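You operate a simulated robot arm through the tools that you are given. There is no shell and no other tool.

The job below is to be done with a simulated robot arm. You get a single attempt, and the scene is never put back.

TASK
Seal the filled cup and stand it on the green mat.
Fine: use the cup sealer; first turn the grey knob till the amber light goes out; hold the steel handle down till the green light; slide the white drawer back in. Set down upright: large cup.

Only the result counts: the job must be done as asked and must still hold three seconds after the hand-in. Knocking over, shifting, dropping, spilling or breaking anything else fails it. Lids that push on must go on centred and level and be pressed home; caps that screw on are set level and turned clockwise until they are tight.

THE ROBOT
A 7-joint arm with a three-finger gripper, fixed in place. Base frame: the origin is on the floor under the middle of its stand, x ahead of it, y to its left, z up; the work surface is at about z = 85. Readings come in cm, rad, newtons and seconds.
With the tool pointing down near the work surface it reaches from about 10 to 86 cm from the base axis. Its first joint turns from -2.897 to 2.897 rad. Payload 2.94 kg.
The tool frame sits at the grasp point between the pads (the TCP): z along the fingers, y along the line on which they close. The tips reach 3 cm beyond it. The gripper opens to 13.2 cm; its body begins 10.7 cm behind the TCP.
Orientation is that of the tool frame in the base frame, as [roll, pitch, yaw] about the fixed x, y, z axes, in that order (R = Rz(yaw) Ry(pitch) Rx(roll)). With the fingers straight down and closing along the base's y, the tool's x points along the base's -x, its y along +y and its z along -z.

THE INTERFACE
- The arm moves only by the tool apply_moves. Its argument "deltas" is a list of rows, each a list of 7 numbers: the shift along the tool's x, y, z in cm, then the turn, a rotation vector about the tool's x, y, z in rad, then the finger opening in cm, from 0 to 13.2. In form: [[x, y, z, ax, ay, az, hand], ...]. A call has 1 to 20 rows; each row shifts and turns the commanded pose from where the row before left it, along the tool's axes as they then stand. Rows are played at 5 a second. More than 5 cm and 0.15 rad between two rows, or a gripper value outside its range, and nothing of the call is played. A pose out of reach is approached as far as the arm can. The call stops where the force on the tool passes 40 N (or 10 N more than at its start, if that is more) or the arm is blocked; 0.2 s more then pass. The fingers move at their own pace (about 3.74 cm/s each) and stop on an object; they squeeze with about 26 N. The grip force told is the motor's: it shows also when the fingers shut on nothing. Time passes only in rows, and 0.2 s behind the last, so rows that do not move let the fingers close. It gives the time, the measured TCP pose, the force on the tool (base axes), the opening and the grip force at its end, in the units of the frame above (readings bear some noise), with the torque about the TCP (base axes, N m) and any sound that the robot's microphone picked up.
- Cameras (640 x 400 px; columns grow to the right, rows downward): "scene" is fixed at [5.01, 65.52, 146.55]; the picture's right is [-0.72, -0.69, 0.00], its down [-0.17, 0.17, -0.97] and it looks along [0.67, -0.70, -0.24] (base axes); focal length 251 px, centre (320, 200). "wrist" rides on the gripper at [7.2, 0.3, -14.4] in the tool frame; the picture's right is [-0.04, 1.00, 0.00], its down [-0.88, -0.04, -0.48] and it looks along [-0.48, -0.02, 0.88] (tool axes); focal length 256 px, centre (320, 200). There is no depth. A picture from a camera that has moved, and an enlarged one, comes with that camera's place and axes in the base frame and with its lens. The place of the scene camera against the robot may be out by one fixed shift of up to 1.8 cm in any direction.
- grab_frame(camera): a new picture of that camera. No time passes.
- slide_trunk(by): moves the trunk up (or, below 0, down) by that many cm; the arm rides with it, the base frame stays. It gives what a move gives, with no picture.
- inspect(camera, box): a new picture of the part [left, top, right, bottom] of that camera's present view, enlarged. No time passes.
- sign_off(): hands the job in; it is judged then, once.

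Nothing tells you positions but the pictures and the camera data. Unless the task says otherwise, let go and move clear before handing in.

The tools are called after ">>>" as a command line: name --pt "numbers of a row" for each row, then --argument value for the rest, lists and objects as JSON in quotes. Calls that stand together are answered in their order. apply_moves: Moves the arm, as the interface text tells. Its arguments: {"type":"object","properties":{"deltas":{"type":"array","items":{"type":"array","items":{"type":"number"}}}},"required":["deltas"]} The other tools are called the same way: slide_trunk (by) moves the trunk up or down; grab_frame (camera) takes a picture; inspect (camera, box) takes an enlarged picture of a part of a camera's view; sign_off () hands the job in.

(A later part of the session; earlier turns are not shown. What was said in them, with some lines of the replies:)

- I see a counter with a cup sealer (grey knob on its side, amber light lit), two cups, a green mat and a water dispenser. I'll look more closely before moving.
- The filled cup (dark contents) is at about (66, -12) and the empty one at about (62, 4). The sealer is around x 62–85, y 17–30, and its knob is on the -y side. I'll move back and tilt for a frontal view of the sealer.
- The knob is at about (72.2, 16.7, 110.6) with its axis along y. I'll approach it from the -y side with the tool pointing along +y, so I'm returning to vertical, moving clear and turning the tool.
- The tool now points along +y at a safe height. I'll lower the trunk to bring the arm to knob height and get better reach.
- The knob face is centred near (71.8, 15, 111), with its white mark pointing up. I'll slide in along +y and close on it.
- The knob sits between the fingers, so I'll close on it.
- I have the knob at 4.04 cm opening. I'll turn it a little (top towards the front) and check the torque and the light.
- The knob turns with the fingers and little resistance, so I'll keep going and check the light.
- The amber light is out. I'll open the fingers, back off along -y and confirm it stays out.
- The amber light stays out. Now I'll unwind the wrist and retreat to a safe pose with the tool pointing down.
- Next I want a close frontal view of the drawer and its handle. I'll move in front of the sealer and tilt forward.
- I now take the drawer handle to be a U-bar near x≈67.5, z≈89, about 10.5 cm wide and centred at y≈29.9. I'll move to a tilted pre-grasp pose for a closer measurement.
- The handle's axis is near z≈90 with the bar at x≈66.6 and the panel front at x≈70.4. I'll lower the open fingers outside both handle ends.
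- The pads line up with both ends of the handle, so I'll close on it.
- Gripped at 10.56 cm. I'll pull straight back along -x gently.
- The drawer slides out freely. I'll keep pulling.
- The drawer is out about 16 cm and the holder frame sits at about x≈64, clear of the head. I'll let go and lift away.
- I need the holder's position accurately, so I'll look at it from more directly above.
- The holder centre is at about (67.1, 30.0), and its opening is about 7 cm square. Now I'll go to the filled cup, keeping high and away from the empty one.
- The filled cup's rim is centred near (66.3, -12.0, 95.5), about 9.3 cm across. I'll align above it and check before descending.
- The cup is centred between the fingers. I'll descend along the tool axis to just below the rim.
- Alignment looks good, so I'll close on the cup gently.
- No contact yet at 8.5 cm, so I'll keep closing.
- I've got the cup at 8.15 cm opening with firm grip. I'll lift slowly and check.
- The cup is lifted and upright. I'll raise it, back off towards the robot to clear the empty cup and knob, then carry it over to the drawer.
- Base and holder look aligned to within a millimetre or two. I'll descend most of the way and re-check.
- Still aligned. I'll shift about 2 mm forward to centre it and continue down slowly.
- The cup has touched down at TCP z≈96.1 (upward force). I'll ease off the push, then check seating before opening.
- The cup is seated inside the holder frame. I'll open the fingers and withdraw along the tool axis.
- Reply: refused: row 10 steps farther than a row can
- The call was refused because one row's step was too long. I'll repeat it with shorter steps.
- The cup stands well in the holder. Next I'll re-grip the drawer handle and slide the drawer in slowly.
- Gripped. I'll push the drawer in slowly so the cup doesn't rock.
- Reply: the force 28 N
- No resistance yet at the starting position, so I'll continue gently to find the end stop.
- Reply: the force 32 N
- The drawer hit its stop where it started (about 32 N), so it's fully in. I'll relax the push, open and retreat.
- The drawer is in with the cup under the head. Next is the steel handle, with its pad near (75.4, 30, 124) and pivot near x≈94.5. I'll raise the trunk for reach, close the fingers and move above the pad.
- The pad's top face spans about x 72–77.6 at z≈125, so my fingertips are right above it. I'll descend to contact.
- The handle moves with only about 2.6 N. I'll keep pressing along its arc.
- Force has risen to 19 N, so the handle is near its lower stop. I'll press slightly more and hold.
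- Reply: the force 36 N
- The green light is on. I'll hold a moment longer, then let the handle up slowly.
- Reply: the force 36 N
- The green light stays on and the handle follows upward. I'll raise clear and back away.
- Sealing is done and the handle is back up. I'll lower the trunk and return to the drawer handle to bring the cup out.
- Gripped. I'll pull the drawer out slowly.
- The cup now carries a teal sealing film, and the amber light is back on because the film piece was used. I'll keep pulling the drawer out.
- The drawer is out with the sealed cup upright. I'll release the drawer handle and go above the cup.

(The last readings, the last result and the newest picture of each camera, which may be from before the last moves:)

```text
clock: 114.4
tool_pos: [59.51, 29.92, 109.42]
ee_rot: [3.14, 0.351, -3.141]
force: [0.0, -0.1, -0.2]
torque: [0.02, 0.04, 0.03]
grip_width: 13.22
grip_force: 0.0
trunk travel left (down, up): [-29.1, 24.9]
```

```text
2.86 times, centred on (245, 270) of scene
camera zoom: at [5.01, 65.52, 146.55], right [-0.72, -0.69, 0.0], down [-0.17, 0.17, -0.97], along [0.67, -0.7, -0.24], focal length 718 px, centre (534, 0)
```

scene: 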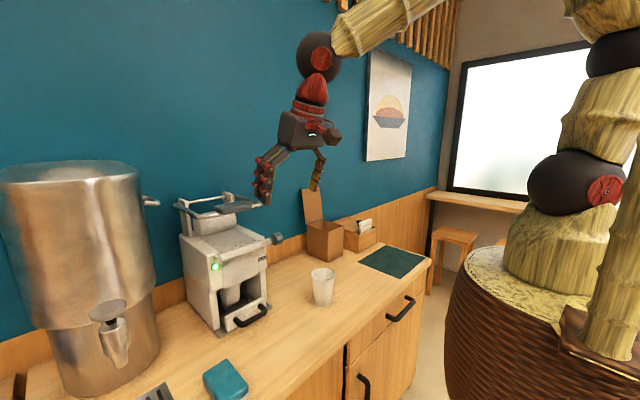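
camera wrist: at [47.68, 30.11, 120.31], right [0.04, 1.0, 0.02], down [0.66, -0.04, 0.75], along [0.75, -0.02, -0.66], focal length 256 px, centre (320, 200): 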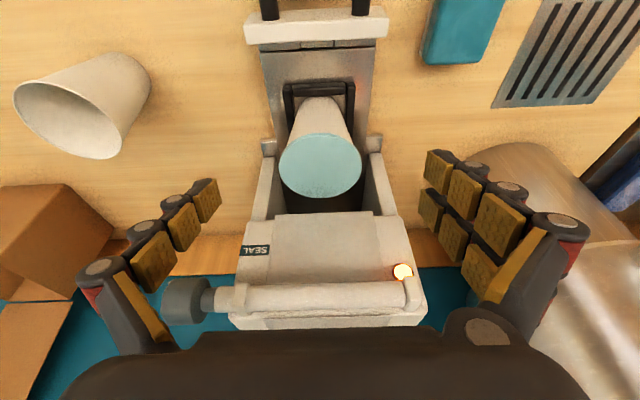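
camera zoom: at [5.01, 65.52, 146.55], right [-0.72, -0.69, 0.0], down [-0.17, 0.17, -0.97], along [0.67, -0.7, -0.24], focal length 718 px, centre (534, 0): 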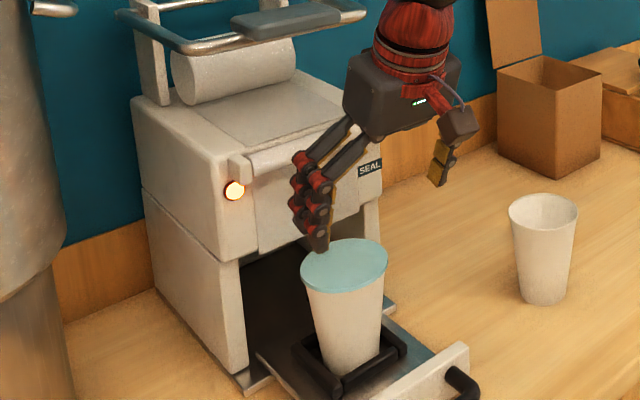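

>>> apply_moves --pt "-2.77 0 2.2 0 0 0 13.2" --pt "0 0 3 0 0 0 13.2" --pt "0 0 3 0 0 0 13.2" --pt "0 0 3 0 0 0 13.2" --pt "0 0 2.5 0 0 0 13.2" --pt "0 0 1.5 0 0 0 13.2" --pt "0 0 0 0 0 0 13.2"

>>> grab_frame --camera "wrist"

>>> inspect --camera "scene" --box '[180, 200, 310, 340]'

```text
clock: 116.0
tool_pos: [67.49, 29.89, 95.98]
ee_rot: [3.14, 0.349, -3.141]
force: [0.8, -0.5, 0.5]
torque: [-0.01, 0.02, 0.01]
grip_width: 13.24
grip_force: 0.0
trunk travel left (down, up): [-29.1, 24.9]
```

```text
taken
camera wrist: at [55.53, 30.07, 106.95], right [0.04, 1.0, 0.02], down [0.66, -0.04, 0.75], along [0.75, -0.02, -0.66], focal length 256 px, centre (320, 200)
```

wrist: 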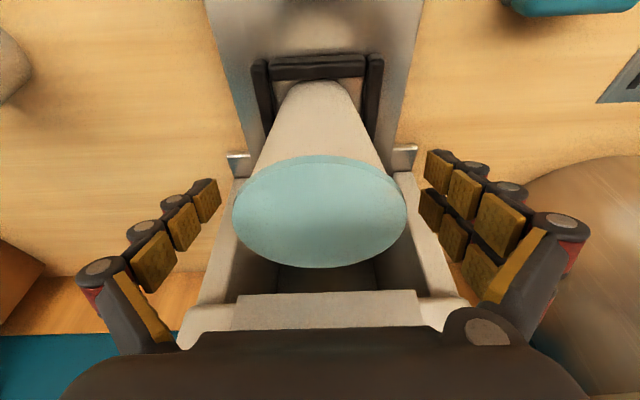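

```text
2.86 times, centred on (245, 270) of scene
camera zoom: at [5.01, 65.52, 146.55], right [-0.72, -0.69, 0.0], down [-0.17, 0.17, -0.97], along [0.67, -0.7, -0.24], focal length 718 px, centre (534, 0)
```

zoom: 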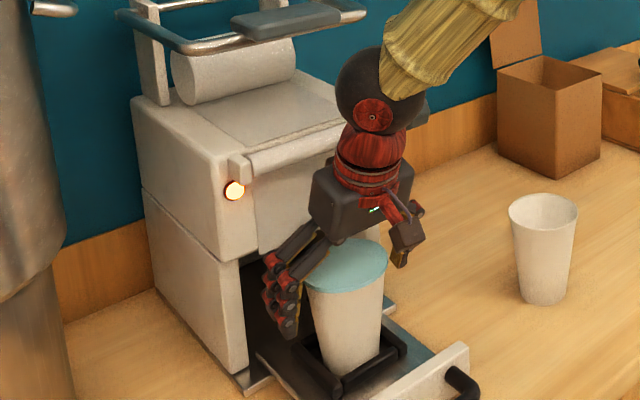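

Aligned. I'll lower a touch more and close on the cup below the film.

>>> apply_moves --pt "0.17 0 0.47 0 0 0 13.2" --pt "0 0 0 0 0 0 11.5" --pt "0 0 0 0 0 0 10" --pt "0 0 0 0 0 0 8.8" --pt "0 0 0 0 0 0 7.8" --pt "0 0 0 0 0 0 6.8" --pt "0 0 0 0 0 0 6" --pt "0 0 0 0 0 0 6" --pt "0 0 0 0 0 0 6"

>>> grab_frame --camera "wrist"

>>> inspect --camera "scene" --box '[200, 240, 300, 340]'

```text
clock: 118.0
tool_pos: [67.41, 29.94, 95.61]
ee_rot: [3.139, 0.349, -3.141]
force: [0.0, -0.9, 1.6]
torque: [-0.01, -0.01, -0.01]
grip_width: 8.16
grip_force: 26.4
trunk travel left (down, up): [-29.1, 24.9]
```

```text
taken
camera wrist: at [55.54, 30.09, 106.48], right [0.04, 1.0, 0.02], down [0.66, -0.04, 0.75], along [0.75, -0.02, -0.66], focal length 256 px, centre (320, 200)
```

wrist: 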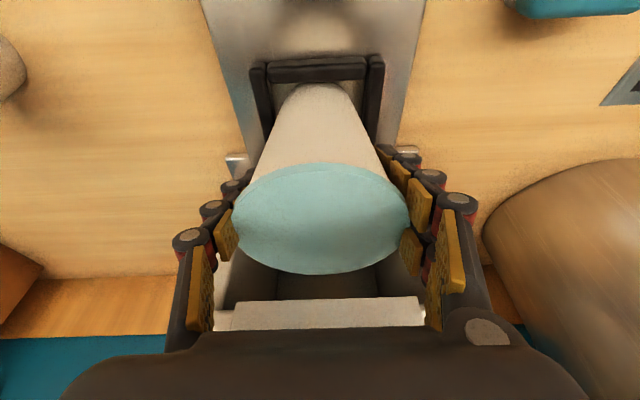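

```text
4.00 times, centred on (250, 290) of scene
camera zoom: at [5.01, 65.52, 146.55], right [-0.72, -0.69, 0.0], down [-0.17, 0.17, -0.97], along [0.67, -0.7, -0.24], focal length 1005 px, centre (600, -160)
```

zoom: 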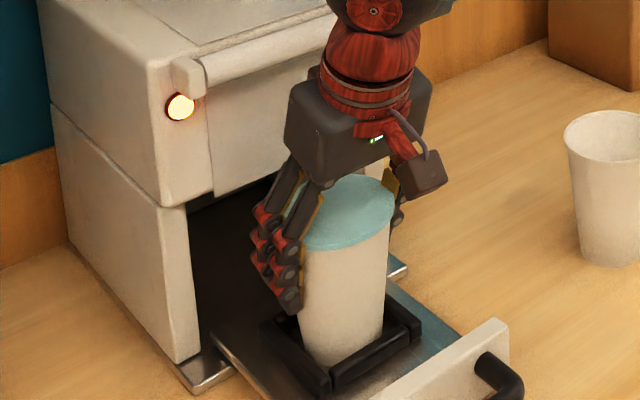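

>>> apply_moves --pt "-0.17 0 -0.47 0 0 0 6" --pt "-0.343 0 -0.94 0 0 0 6" --pt "-0.343 0 -0.94 0 0 0 6" --pt "-0.343 0 -0.94 0 0 0 6" --pt "-0.515 0 -1.41 0 0 0 6" --pt "0 0 0 0 0 0 6"

>>> inspect --camera "scene" --box '[200, 240, 300, 340]'

>>> grab_frame --camera "wrist"

```text
clock: 119.4
tool_pos: [67.33, 29.96, 100.48]
ee_rot: [-3.141, 0.351, 3.14]
force: [0.5, -0.1, -4.2]
torque: [-0.02, -0.02, 0.02]
grip_width: 8.12
grip_force: 26.7
trunk travel left (down, up): [-29.1, 24.9]
```

```text
4.00 times, centred on (250, 290) of scene
camera zoom: at [5.01, 65.52, 146.55], right [-0.72, -0.69, 0.0], down [-0.17, 0.17, -0.97], along [0.67, -0.7, -0.24], focal length 1005 px, centre (600, -160)
```

zoom: 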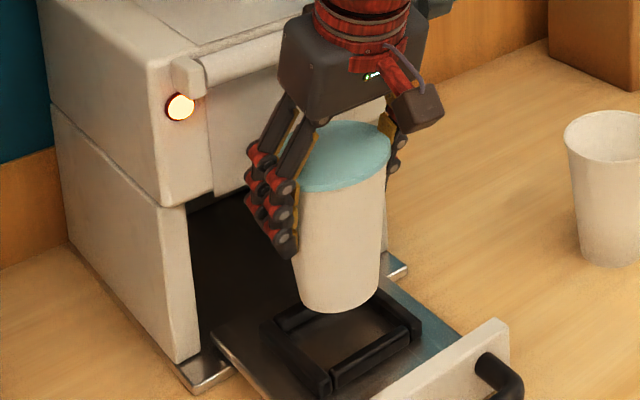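

```text
taken
camera wrist: at [55.5, 30.16, 111.37], right [0.04, 1.0, 0.02], down [0.66, -0.04, 0.75], along [0.75, -0.02, -0.66], focal length 256 px, centre (320, 200)
```

wrist: 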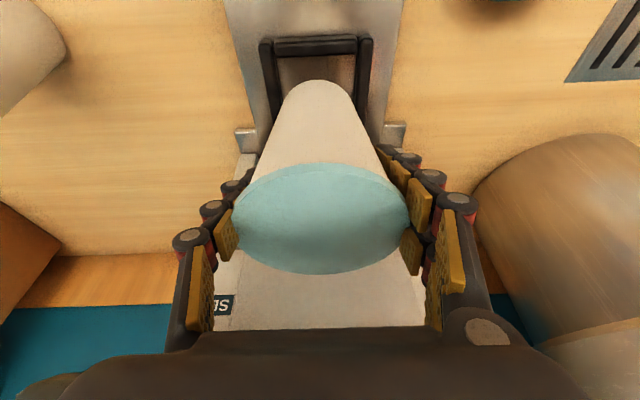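

The sealed cup is lifted cleanly. I'll back away from the sealer and carry it over to the green mat (centre about (58.7, -43.8)).

>>> apply_moves --pt "-0.343 0 -0.94 0 0 0 6" --pt "-0.515 0 -1.41 0 0 0 6" --pt "0.855 0 -0.578 0 0 0 6" --pt "1.71 0 -1.156 0 0 0 6" --pt "1.71 0 -1.156 0 0 0 6" --pt "1.71 0 -1.156 0 0 0 6" --pt "1.71 0 -1.156 0 0 0 6" --pt "1.71 0 -1.156 0 0 0 6" --pt "1.71 0 -1.156 0 0 0 6" --pt "1.71 0 -1.156 0 0 0 6" --pt "0.855 0 -0.578 0 0 0 6" --pt "0 0 0 0 0 0 6"

>>> apply_moves --pt "0 -1.4 0 0 0 0 6" --pt "0 -2.8 0 0 0 0 6" --pt "0 -2.8 0 0 0 0 6" --pt "0 -2.8 0 0 0 0 6" --pt "0 -2.8 0 0 0 0 6" --pt "0 -2.8 0 0 0 0 6" --pt "0 -2.8 0 0 0 0 6" --pt "0 -2.8 0 0 0 0 6" --pt "0 -2.8 0 0 0 0 6" --pt "0 -2.8 0 0 0 0 6" --pt "0 -2.8 0 0 0 0 6" --pt "0 -2.8 0 0 0 0 6" --pt "0 -2.8 0 0 0 0 6" --pt "0 -2.8 0 0 0 0 6" --pt "0 -1.4 0 0 0 0 6" --pt "0 0 0 0 0 0 6"

>>> grab_frame --camera "wrist"

>>> grab_frame --camera "scene"

```text
clock: 122.0
tool_pos: [51.19, 30.12, 106.97]
ee_rot: [3.141, 0.348, 3.142]
force: [0.9, 0.0, -3.1]
torque: [0.01, -0.03, -0.02]
grip_width: 8.15
grip_force: 25.7
trunk travel left (down, up): [-29.1, 24.9]
```

```text
clock: 125.4
tool_pos: [51.32, -9.2, 107.0]
ee_rot: [3.139, 0.349, -3.141]
force: [0.3, 0.1, -3.0]
torque: [-0.03, 0.0, 0.02]
grip_width: 8.12
grip_force: 26.3
trunk travel left (down, up): [-29.1, 24.9]
```

```text
taken
camera wrist: at [39.41, -9.06, 117.89], right [0.04, 1.0, 0.02], down [0.66, -0.04, 0.75], along [0.75, -0.02, -0.66], focal length 256 px, centre (320, 200)
```

wrist: 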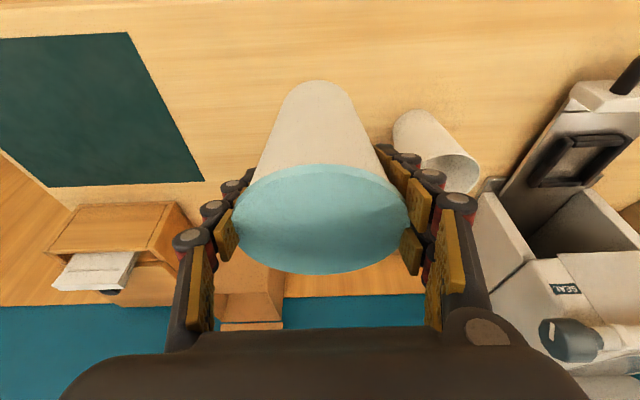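

```text
taken
```

scene: 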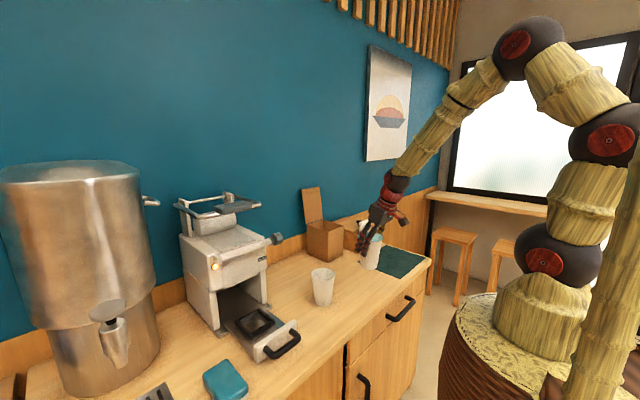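

>>> apply_moves --pt "0 -1.4 0 0 0 0 6" --pt "0 -2.8 0 0 0 0 6" --pt "0 -2.8 0 0 0 0 6" --pt "0 -2.8 0 0 0 0 6" --pt "0 -2.8 0 0 0 0 6" --pt "0 -2.8 0 0 0 0 6" --pt "0 -2.8 0 0 0 0 6" --pt "0 -2.8 0 0 0 0 6" --pt "0 -2.8 0 0 0 0 6" --pt "0 -2.8 0 0 0 0 6" --pt "0 -2.8 0 0 0 0 6" --pt "0 -2.8 0 0 0 0 6" --pt "0 -1.6 0 0 0 0 6" --pt "-0.94 0 0.343 0 0 0 6" --pt "-1.88 0 0.686 0 0 0 6" --pt "-1.88 0 0.686 0 0 0 6" --pt "-1.88 0 0.686 0 0 0 6" --pt "-0.4 0 0.14 0 0 0 6" --pt "0 0 0 0 0 0 6"

>>> grab_frame --camera "wrist"

>>> inspect --camera "scene" --box '[290, 180, 450, 320]'

```text
clock: 129.4
tool_pos: [58.81, -43.09, 106.98]
ee_rot: [3.138, 0.349, -3.141]
force: [0.3, -0.6, -3.3]
torque: [0.0, -0.02, -0.02]
grip_width: 8.11
grip_force: 26.2
trunk travel left (down, up): [-29.1, 24.9]
```

```text
taken
camera wrist: at [46.9, -42.79, 117.88], right [0.04, 1.0, 0.02], down [0.66, -0.04, 0.75], along [0.75, -0.02, -0.66], focal length 256 px, centre (320, 200)
```

wrist: 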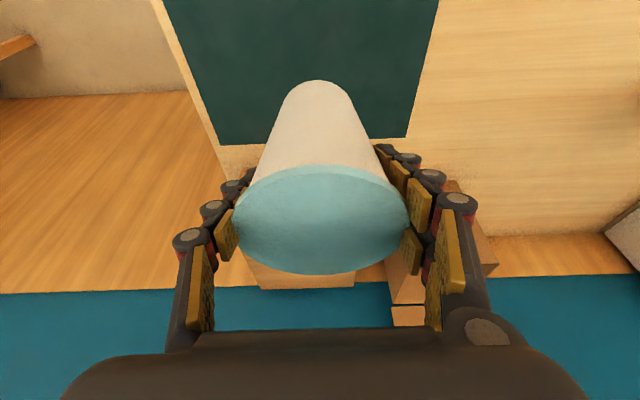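

```text
2.86 times, centred on (370, 250) of scene
camera zoom: at [5.01, 65.52, 146.55], right [-0.72, -0.69, 0.0], down [-0.17, 0.17, -0.97], along [0.67, -0.7, -0.24], focal length 718 px, centre (177, 57)
```

zoom: 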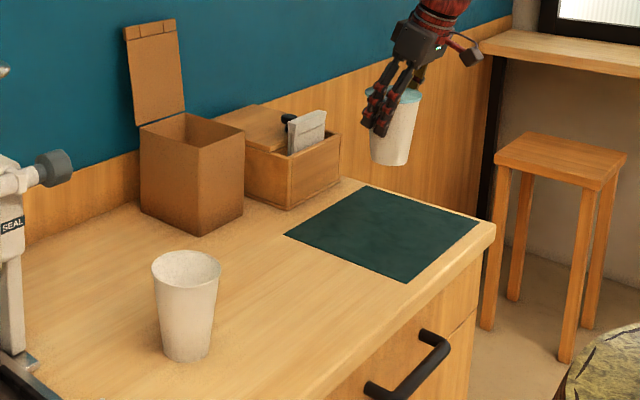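

Over the mat now. I'll lower the cup to just above it, then ease down to contact.

>>> apply_moves --pt "0.343 0 0.94 0 0 0 6" --pt "0.686 0 1.88 0 0 0 6" --pt "0.686 0 1.88 0 0 0 6" --pt "0.686 0 1.88 0 0 0 6" --pt "0.686 0 1.88 0 0 0 6" --pt "0.515 0 1.41 0 0 0 6" --pt "0.343 0 0.94 0 0 0 6" --pt "0 0 0 0 0 0 6"

>>> inspect --camera "scene" --box '[330, 200, 450, 300]'

>>> grab_frame --camera "wrist"

```text
clock: 131.2
tool_pos: [58.74, -42.99, 95.46]
ee_rot: [3.14, 0.347, 3.141]
force: [-0.4, 0.1, -3.3]
torque: [0.0, 0.01, 0.0]
grip_width: 8.11
grip_force: 26.5
trunk travel left (down, up): [-29.1, 24.9]
```

```text
4.00 times, centred on (390, 250) of scene
camera zoom: at [5.01, 65.52, 146.55], right [-0.72, -0.69, 0.0], down [-0.17, 0.17, -0.97], along [0.67, -0.7, -0.24], focal length 1005 px, centre (40, 0)
```

zoom: 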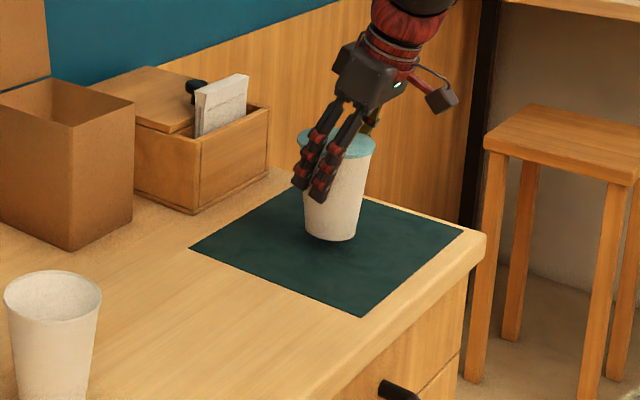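

```text
taken
camera wrist: at [46.85, -42.77, 106.36], right [0.04, 1.0, 0.02], down [0.66, -0.04, 0.75], along [0.75, -0.02, -0.66], focal length 256 px, centre (320, 200)
```

wrist: 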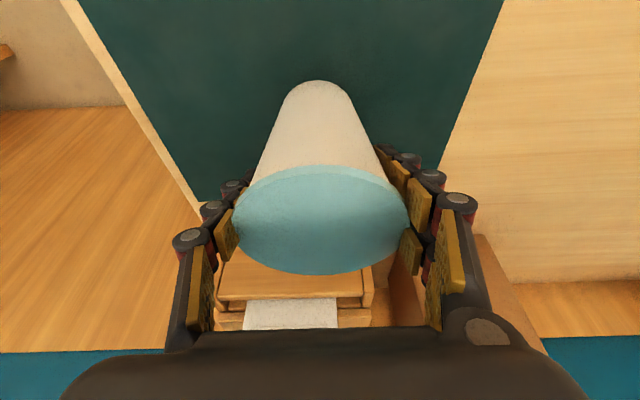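

>>> apply_moves --pt "0.137 0 0.376 0 0 0 6" --pt "0.137 0 0.376 0 0 0 6" --pt "0.103 0 0.282 0 0 0 6" --pt "0.069 0 0.188 0 0 0 6" --pt "0 0 0 0 0 0 6"

>>> inspect --camera "scene" --box '[330, 200, 450, 300]'

```text
clock: 132.4
tool_pos: [58.59, -42.97, 94.05]
ee_rot: [3.141, 0.347, -3.141]
force: [0.4, -0.1, -3.2]
torque: [-0.01, 0.0, 0.02]
grip_width: 8.13
grip_force: 25.9
trunk travel left (down, up): [-29.1, 24.9]
```

```text
4.00 times, centred on (390, 250) of scene
camera zoom: at [5.01, 65.52, 146.55], right [-0.72, -0.69, 0.0], down [-0.17, 0.17, -0.97], along [0.67, -0.7, -0.24], focal length 1005 px, centre (40, 0)
```

zoom: 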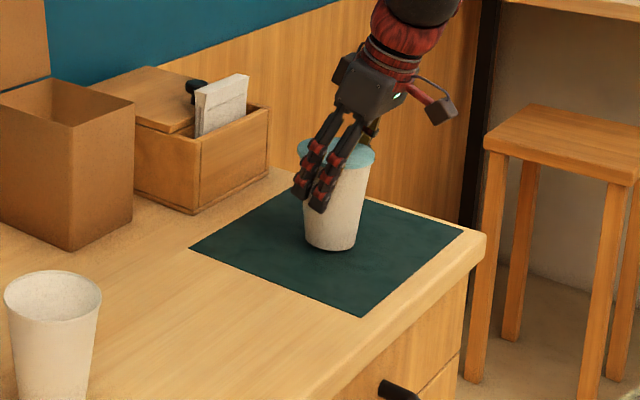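

>>> apply_moves --pt "0.069 0 0.188 0 0 0 6" --pt "0.069 0 0.188 0 0 0 6" --pt "0 0 0 0 0 0 6"

```text
clock: 133.2
tool_pos: [58.76, -43.02, 93.56]
ee_rot: [3.14, 0.349, 3.14]
force: [-0.2, 0.0, -4.2]
torque: [0.01, -0.03, -0.04]
grip_width: 8.09
grip_force: 26.2
trunk travel left (down, up): [-29.1, 24.9]
```

>>> apply_moves --pt "0.051 0 0.141 0 0 0 6" --pt "0.051 0 0.141 0 0 0 6" --pt "0 0 0 0 0 0 6"

```text
clock: 134.0
tool_pos: [58.62, -42.99, 93.36]
ee_rot: [3.14, 0.349, 3.141]
force: [0.0, 1.3, -2.6]
torque: [-0.01, -0.01, -0.02]
grip_width: 8.12
grip_force: 26.0
trunk travel left (down, up): [-29.1, 24.9]
```

>>> apply_moves --pt "0.051 0 0.141 0 0 0 6" --pt "0.051 0 0.141 0 0 0 6" --pt "0 0 0 0 0 0 6"

>>> inspect --camera "scene" --box '[350, 220, 420, 275]'

```text
clock: 134.8
tool_pos: [58.71, -42.99, 93.28]
ee_rot: [-3.14, 0.352, -3.141]
force: [-1.2, 1.2, 13.6]
torque: [0.36, 0.04, 0.02]
grip_width: 8.16
grip_force: 25.7
trunk travel left (down, up): [-29.1, 24.9]
```

```text
7.27 times, centred on (385, 248) of scene
camera zoom: at [5.01, 65.52, 146.55], right [-0.72, -0.69, 0.0], down [-0.17, 0.17, -0.97], along [0.67, -0.7, -0.24], focal length 1827 px, centre (-153, -146)
```

zoom: 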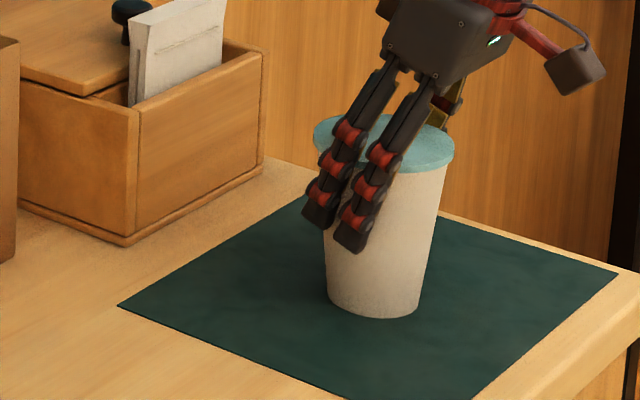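

The cup is standing on the mat (contact force seen). I'll relax slightly, open evenly and withdraw upward.

>>> apply_moves --pt "-0.062 0 -0.169 0 0 0 6" --pt "0 0 0 0 0 0 8.8" --pt "0 0 0 0 0 0 10" --pt "0 0 0 0 0 0 11.5" --pt "0 0 0 0 0 0 13.2" --pt "0 0 0 0 0 0 13.2" --pt "0 0 -1.5 0 0 0 13.2" --pt "0 0 -3 0 0 0 13.2" --pt "0 0 -4 0 0 0 13.2" --pt "0 0 -4 0 0 0 13.2" --pt "0 0 -4 0 0 0 13.2" --pt "0 0 0 0 0 0 13.2"

>>> inspect --camera "scene" --box '[330, 200, 450, 300]'

>>> grab_frame --camera "wrist"

```text
clock: 137.4
tool_pos: [53.11, -43.19, 108.85]
ee_rot: [3.139, 0.35, -3.141]
force: [-0.4, 0.4, 0.1]
torque: [0.0, 0.0, 0.0]
grip_width: 13.18
grip_force: 0.0
trunk travel left (down, up): [-29.1, 24.9]
```

```text
4.00 times, centred on (390, 250) of scene
camera zoom: at [5.01, 65.52, 146.55], right [-0.72, -0.69, 0.0], down [-0.17, 0.17, -0.97], along [0.67, -0.7, -0.24], focal length 1005 px, centre (40, 0)
```

zoom: 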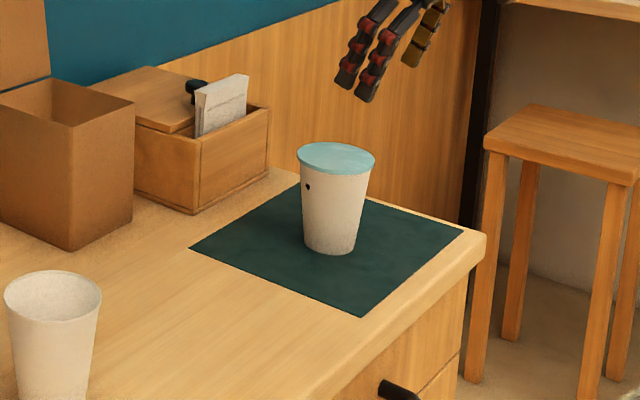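

```text
taken
camera wrist: at [41.32, -42.97, 119.83], right [0.04, 1.0, 0.02], down [0.66, -0.04, 0.75], along [0.75, -0.02, -0.66], focal length 256 px, centre (320, 200)
```

wrist: 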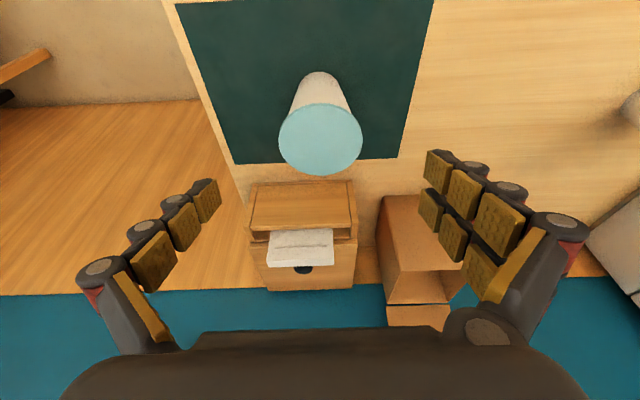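

The sealed cup stands upright on the mat. Now I'll go back to slide the drawer in.

>>> apply_moves --pt "3.0 0 -1.1 0 0 0 13.2" --pt "3.0 0 -1.1 0 0 0 13.2" --pt "3.0 0 -1.1 0 0 0 13.2" --pt "0 4.88 0 0 0 0 13.2" --pt "0 4.88 0 0 0 0 13.2" --pt "0 4.88 0 0 0 0 13.2" --pt "0 4.88 0 0 0 0 13.2" --pt "0 4.88 0 0 0 0 13.2" --pt "0 4.88 0 0 0 0 13.2" --pt "0 4.88 0 0 0 0 13.2" --pt "0 4.88 0 0 0 0 13.2" --pt "0 4.88 0 0 0 0 13.2" --pt "0 4.88 0 0 0 0 13.2" --pt "0 4.88 0 0 0 0 13.2" --pt "0 4.88 0 0 0 0 13.2" --pt "0 4.88 0 0 0 0 13.2" --pt "0 4.88 0 0 0 0 13.2" --pt "0 4.88 0 0 0 0 13.2" --pt "0 0 0 0 0 0 13.2"

>>> grab_frame --camera "wrist"

```text
clock: 141.4
tool_pos: [43.53, 30.56, 108.83]
ee_rot: [3.14, 0.348, 3.141]
force: [-0.3, 0.9, 0.0]
torque: [-0.02, -0.02, 0.02]
grip_width: 13.17
grip_force: 0.0
trunk travel left (down, up): [-29.1, 24.9]
```

```text
taken
camera wrist: at [31.63, 30.61, 119.74], right [0.04, 1.0, 0.02], down [0.66, -0.04, 0.75], along [0.75, -0.02, -0.66], focal length 256 px, centre (320, 200)
```

wrist: 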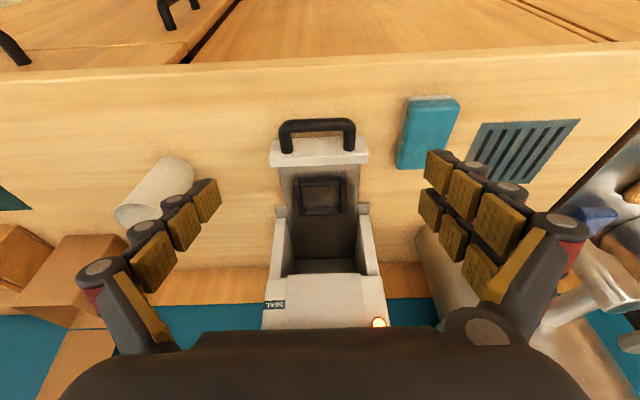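

>>> apply_moves --pt "0 -0.25 4 0 0 0 13.2" --pt "0 -0.25 4 0 0 0 13.2" --pt "0 0 4 0 0 0 13.2" --pt "0 0 3.5 0 0 0 13.2" --pt "0 0 2.5 0 0 0 13.2" --pt "0 0 1.5 0 0 0 13.2" --pt "0 0 0 0 0 0 13.2"

>>> grab_frame --camera "wrist"

```text
clock: 143.0
tool_pos: [50.09, 29.65, 90.48]
ee_rot: [3.139, 0.349, -3.139]
force: [-0.5, -0.2, -0.2]
torque: [-0.01, 0.02, 0.02]
grip_width: 13.19
grip_force: 0.1
trunk travel left (down, up): [-29.1, 24.9]
```

```text
taken
camera wrist: at [38.27, 29.89, 101.49], right [0.04, 1.0, 0.02], down [0.66, -0.04, 0.75], along [0.75, -0.02, -0.66], focal length 256 px, centre (320, 200)
```

wrist: 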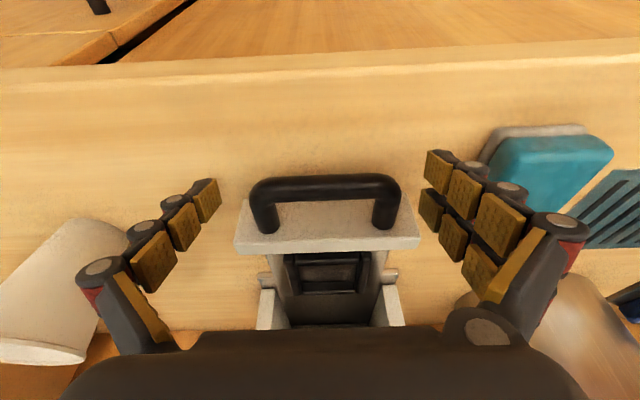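

>>> apply_moves --pt "0 0.3 0 0 0 0 12" --pt "0 0 0 0 0 0 11" --pt "0 0 0 0 0 0 9" --pt "0 0 0 0 0 0 9" --pt "0 0 0 0 0 0 9" --pt "-0.5 0 0.18 0 0 0 9" --pt "-0.94 0 0.343 0 0 0 9" --pt "-0.94 0 0.343 0 0 0 9" --pt "-0.94 0 0.343 0 0 0 9" --pt "-0.94 0 0.343 0 0 0 9" --pt "-0.94 0 0.343 0 0 0 9" --pt "-0.94 0 0.343 0 0 0 9" --pt "-0.94 0 0.343 0 0 0 9" --pt "0 0 0 0 0 0 9"

>>> inspect --camera "scene" --box '[180, 200, 310, 340]'

```text
clock: 146.0
tool_pos: [57.66, 30.07, 90.66]
ee_rot: [3.141, 0.349, -3.141]
force: [-0.7, -8.1, -3.5]
torque: [1.35, -0.34, 0.5]
grip_width: 10.5
grip_force: 45.3
trunk travel left (down, up): [-29.1, 24.9]
```

```text
2.86 times, centred on (245, 270) of scene
camera zoom: at [5.01, 65.52, 146.55], right [-0.72, -0.69, 0.0], down [-0.17, 0.17, -0.97], along [0.67, -0.7, -0.24], focal length 718 px, centre (534, 0)
```

zoom: 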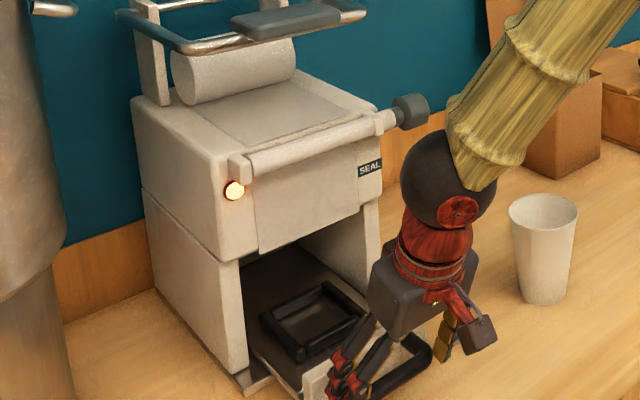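

>>> apply_moves --pt "-0.94 0 0.343 0 0 0 9" --pt "-0.94 0 0.343 0 0 0 9" --pt "-0.94 0 0.343 0 0 0 9" --pt "-0.94 0 0.343 0 0 0 9" --pt "-0.94 0 0.343 0 0 0 9" --pt "-0.94 0 0.343 0 0 0 9" --pt "-0.752 0 0.274 0 0 0 9" --pt "-0.47 0 0.172 0 0 0 9" --pt "-0.47 0 0.172 0 0 0 9" --pt "-0.376 0 0.137 0 0 0 9" --pt "-0.282 0 0.103 0 0 0 9" --pt "-0.282 0 0.103 0 0 0 9" --pt "0 0 0 0 0 0 9"

>>> inspect --camera "scene" --box '[180, 200, 310, 340]'

```text
clock: 148.8
tool_pos: [66.4, 29.92, 90.59]
ee_rot: [3.141, 0.35, -3.141]
force: [-1.1, -3.6, -3.1]
torque: [0.3, -0.25, 0.43]
grip_width: 10.52
grip_force: 45.0
trunk travel left (down, up): [-29.1, 24.9]
```

```text
2.86 times, centred on (245, 270) of scene
camera zoom: at [5.01, 65.52, 146.55], right [-0.72, -0.69, 0.0], down [-0.17, 0.17, -0.97], along [0.67, -0.7, -0.24], focal length 718 px, centre (534, 0)
```

zoom: 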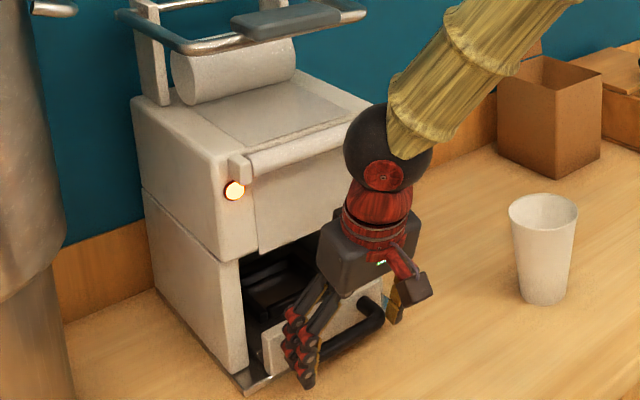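

Nearly home, so I'll push the last bit to the stop.

>>> apply_moves --pt "-0.282 0 0.103 0 0 0 9" --pt "-0.282 0 0.103 0 0 0 9" --pt "-0.188 0 0.069 0 0 0 9" --pt "0 0 0 0 0 0 9"

```text
clock: 149.5
tool_pos: [66.51, 29.95, 90.65]
ee_rot: [-3.139, 0.342, 3.141]
force: [-23.0, -1.2, 19.2]
torque: [0.32, 0.7, 0.03]
grip_width: 10.54
grip_force: 45.2
trunk travel left (down, up): [-29.1, 24.9]
stopped in row 3: the force on the tool passed its limit at 42 N (the readings are from after the stop); the commanded pose is now the measured one
```

The drawer is back against its stop. I'll let go, retreat and check everything.

>>> apply_moves --pt "0 0 0 0 0 0 11.5" --pt "0 0 0 0 0 0 13.2" --pt "0 0 0 0 0 0 13.2" --pt "0 0 -2 0 0 0 13.2" --pt "2 0 -3 0 0 0 13.2" --pt "3 0 -3 0 0 0 13.2" --pt "3 0 -3 0 0 0 13.2" --pt "3 0 -3 0 0 0 13.2" --pt "3 0 -3 0 0 0 13.2" --pt "0 0 -4 0 0 0 13.2" --pt "0 0 -4 0 0 0 13.2" --pt "0 0 0 0 0 0 13.2"

>>> grab_frame --camera "scene"

>>> inspect --camera "scene" --box '[160, 180, 300, 340]'

>>> inspect --camera "scene" --box '[290, 180, 450, 320]'

>>> grab_frame --camera "wrist"

```text
clock: 152.1
tool_pos: [45.08, 30.13, 109.18]
ee_rot: [-3.14, 0.342, 3.141]
force: [0.0, 0.3, -0.3]
torque: [-0.01, -0.03, 0.01]
grip_width: 13.2
grip_force: 0.1
trunk travel left (down, up): [-29.1, 24.9]
```

```text
taken
```

scene: 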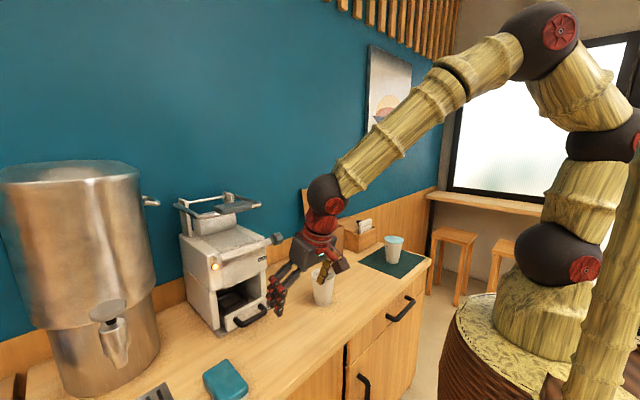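

```text
2.50 times, centred on (230, 260) of scene
camera zoom: at [5.01, 65.52, 146.55], right [-0.72, -0.69, 0.0], down [-0.17, 0.17, -0.97], along [0.67, -0.7, -0.24], focal length 628 px, centre (545, 50)
```

zoom: 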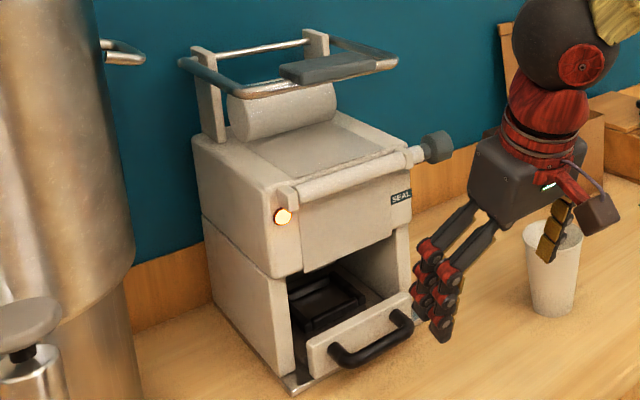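

```text
2.86 times, centred on (370, 250) of scene
camera zoom: at [5.01, 65.52, 146.55], right [-0.72, -0.69, 0.0], down [-0.17, 0.17, -0.97], along [0.67, -0.7, -0.24], focal length 718 px, centre (177, 57)
```

zoom: 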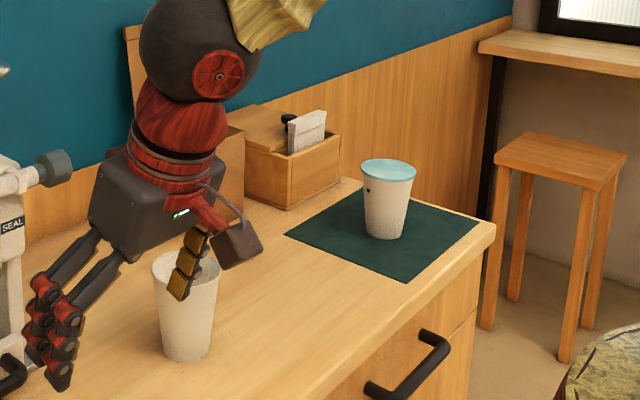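

```text
taken
camera wrist: at [33.34, 30.39, 120.23], right [0.04, 1.0, 0.01], down [0.67, -0.04, 0.74], along [0.74, -0.02, -0.67], focal length 256 px, centre (320, 200)
```

wrist: 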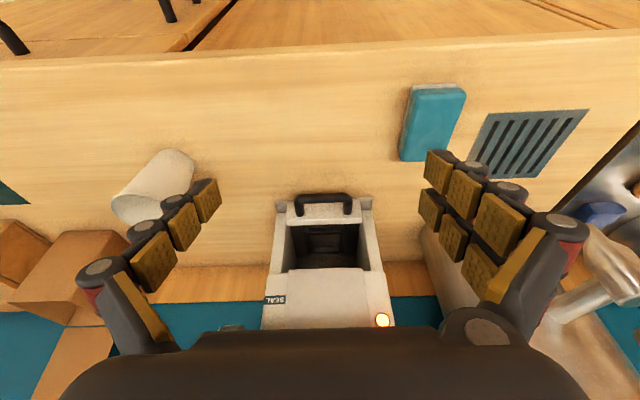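

The sealed cup stands upright on the green mat and the drawer is back in. The steel handle is up, the empty cup hasn't moved and the gripper is clear. I'm handing in.

>>> sign_off

```text
The job is handed in.
```

The filled cup is sealed with film and standing upright on the green mat, with the arm let go and clear; I've handed the job in.

- **Film advance:** I turned the grey knob until the amber light went out, before anything else.
- **Sealing:** I pulled the drawer out, set the cup in its holder and slid the drawer to its stop. I then held the steel handle down until the green light came on.
- **Finish:** I moved the sealed cup to the mat and slid the white drawer back in to its stop.

The sealer's amber light came back on while I pulled the drawer out with the sealed cup. I took this to mean the piece of film had been used, so I left it. In the pictures the empty cup looked unmoved and I saw nothing spilled.
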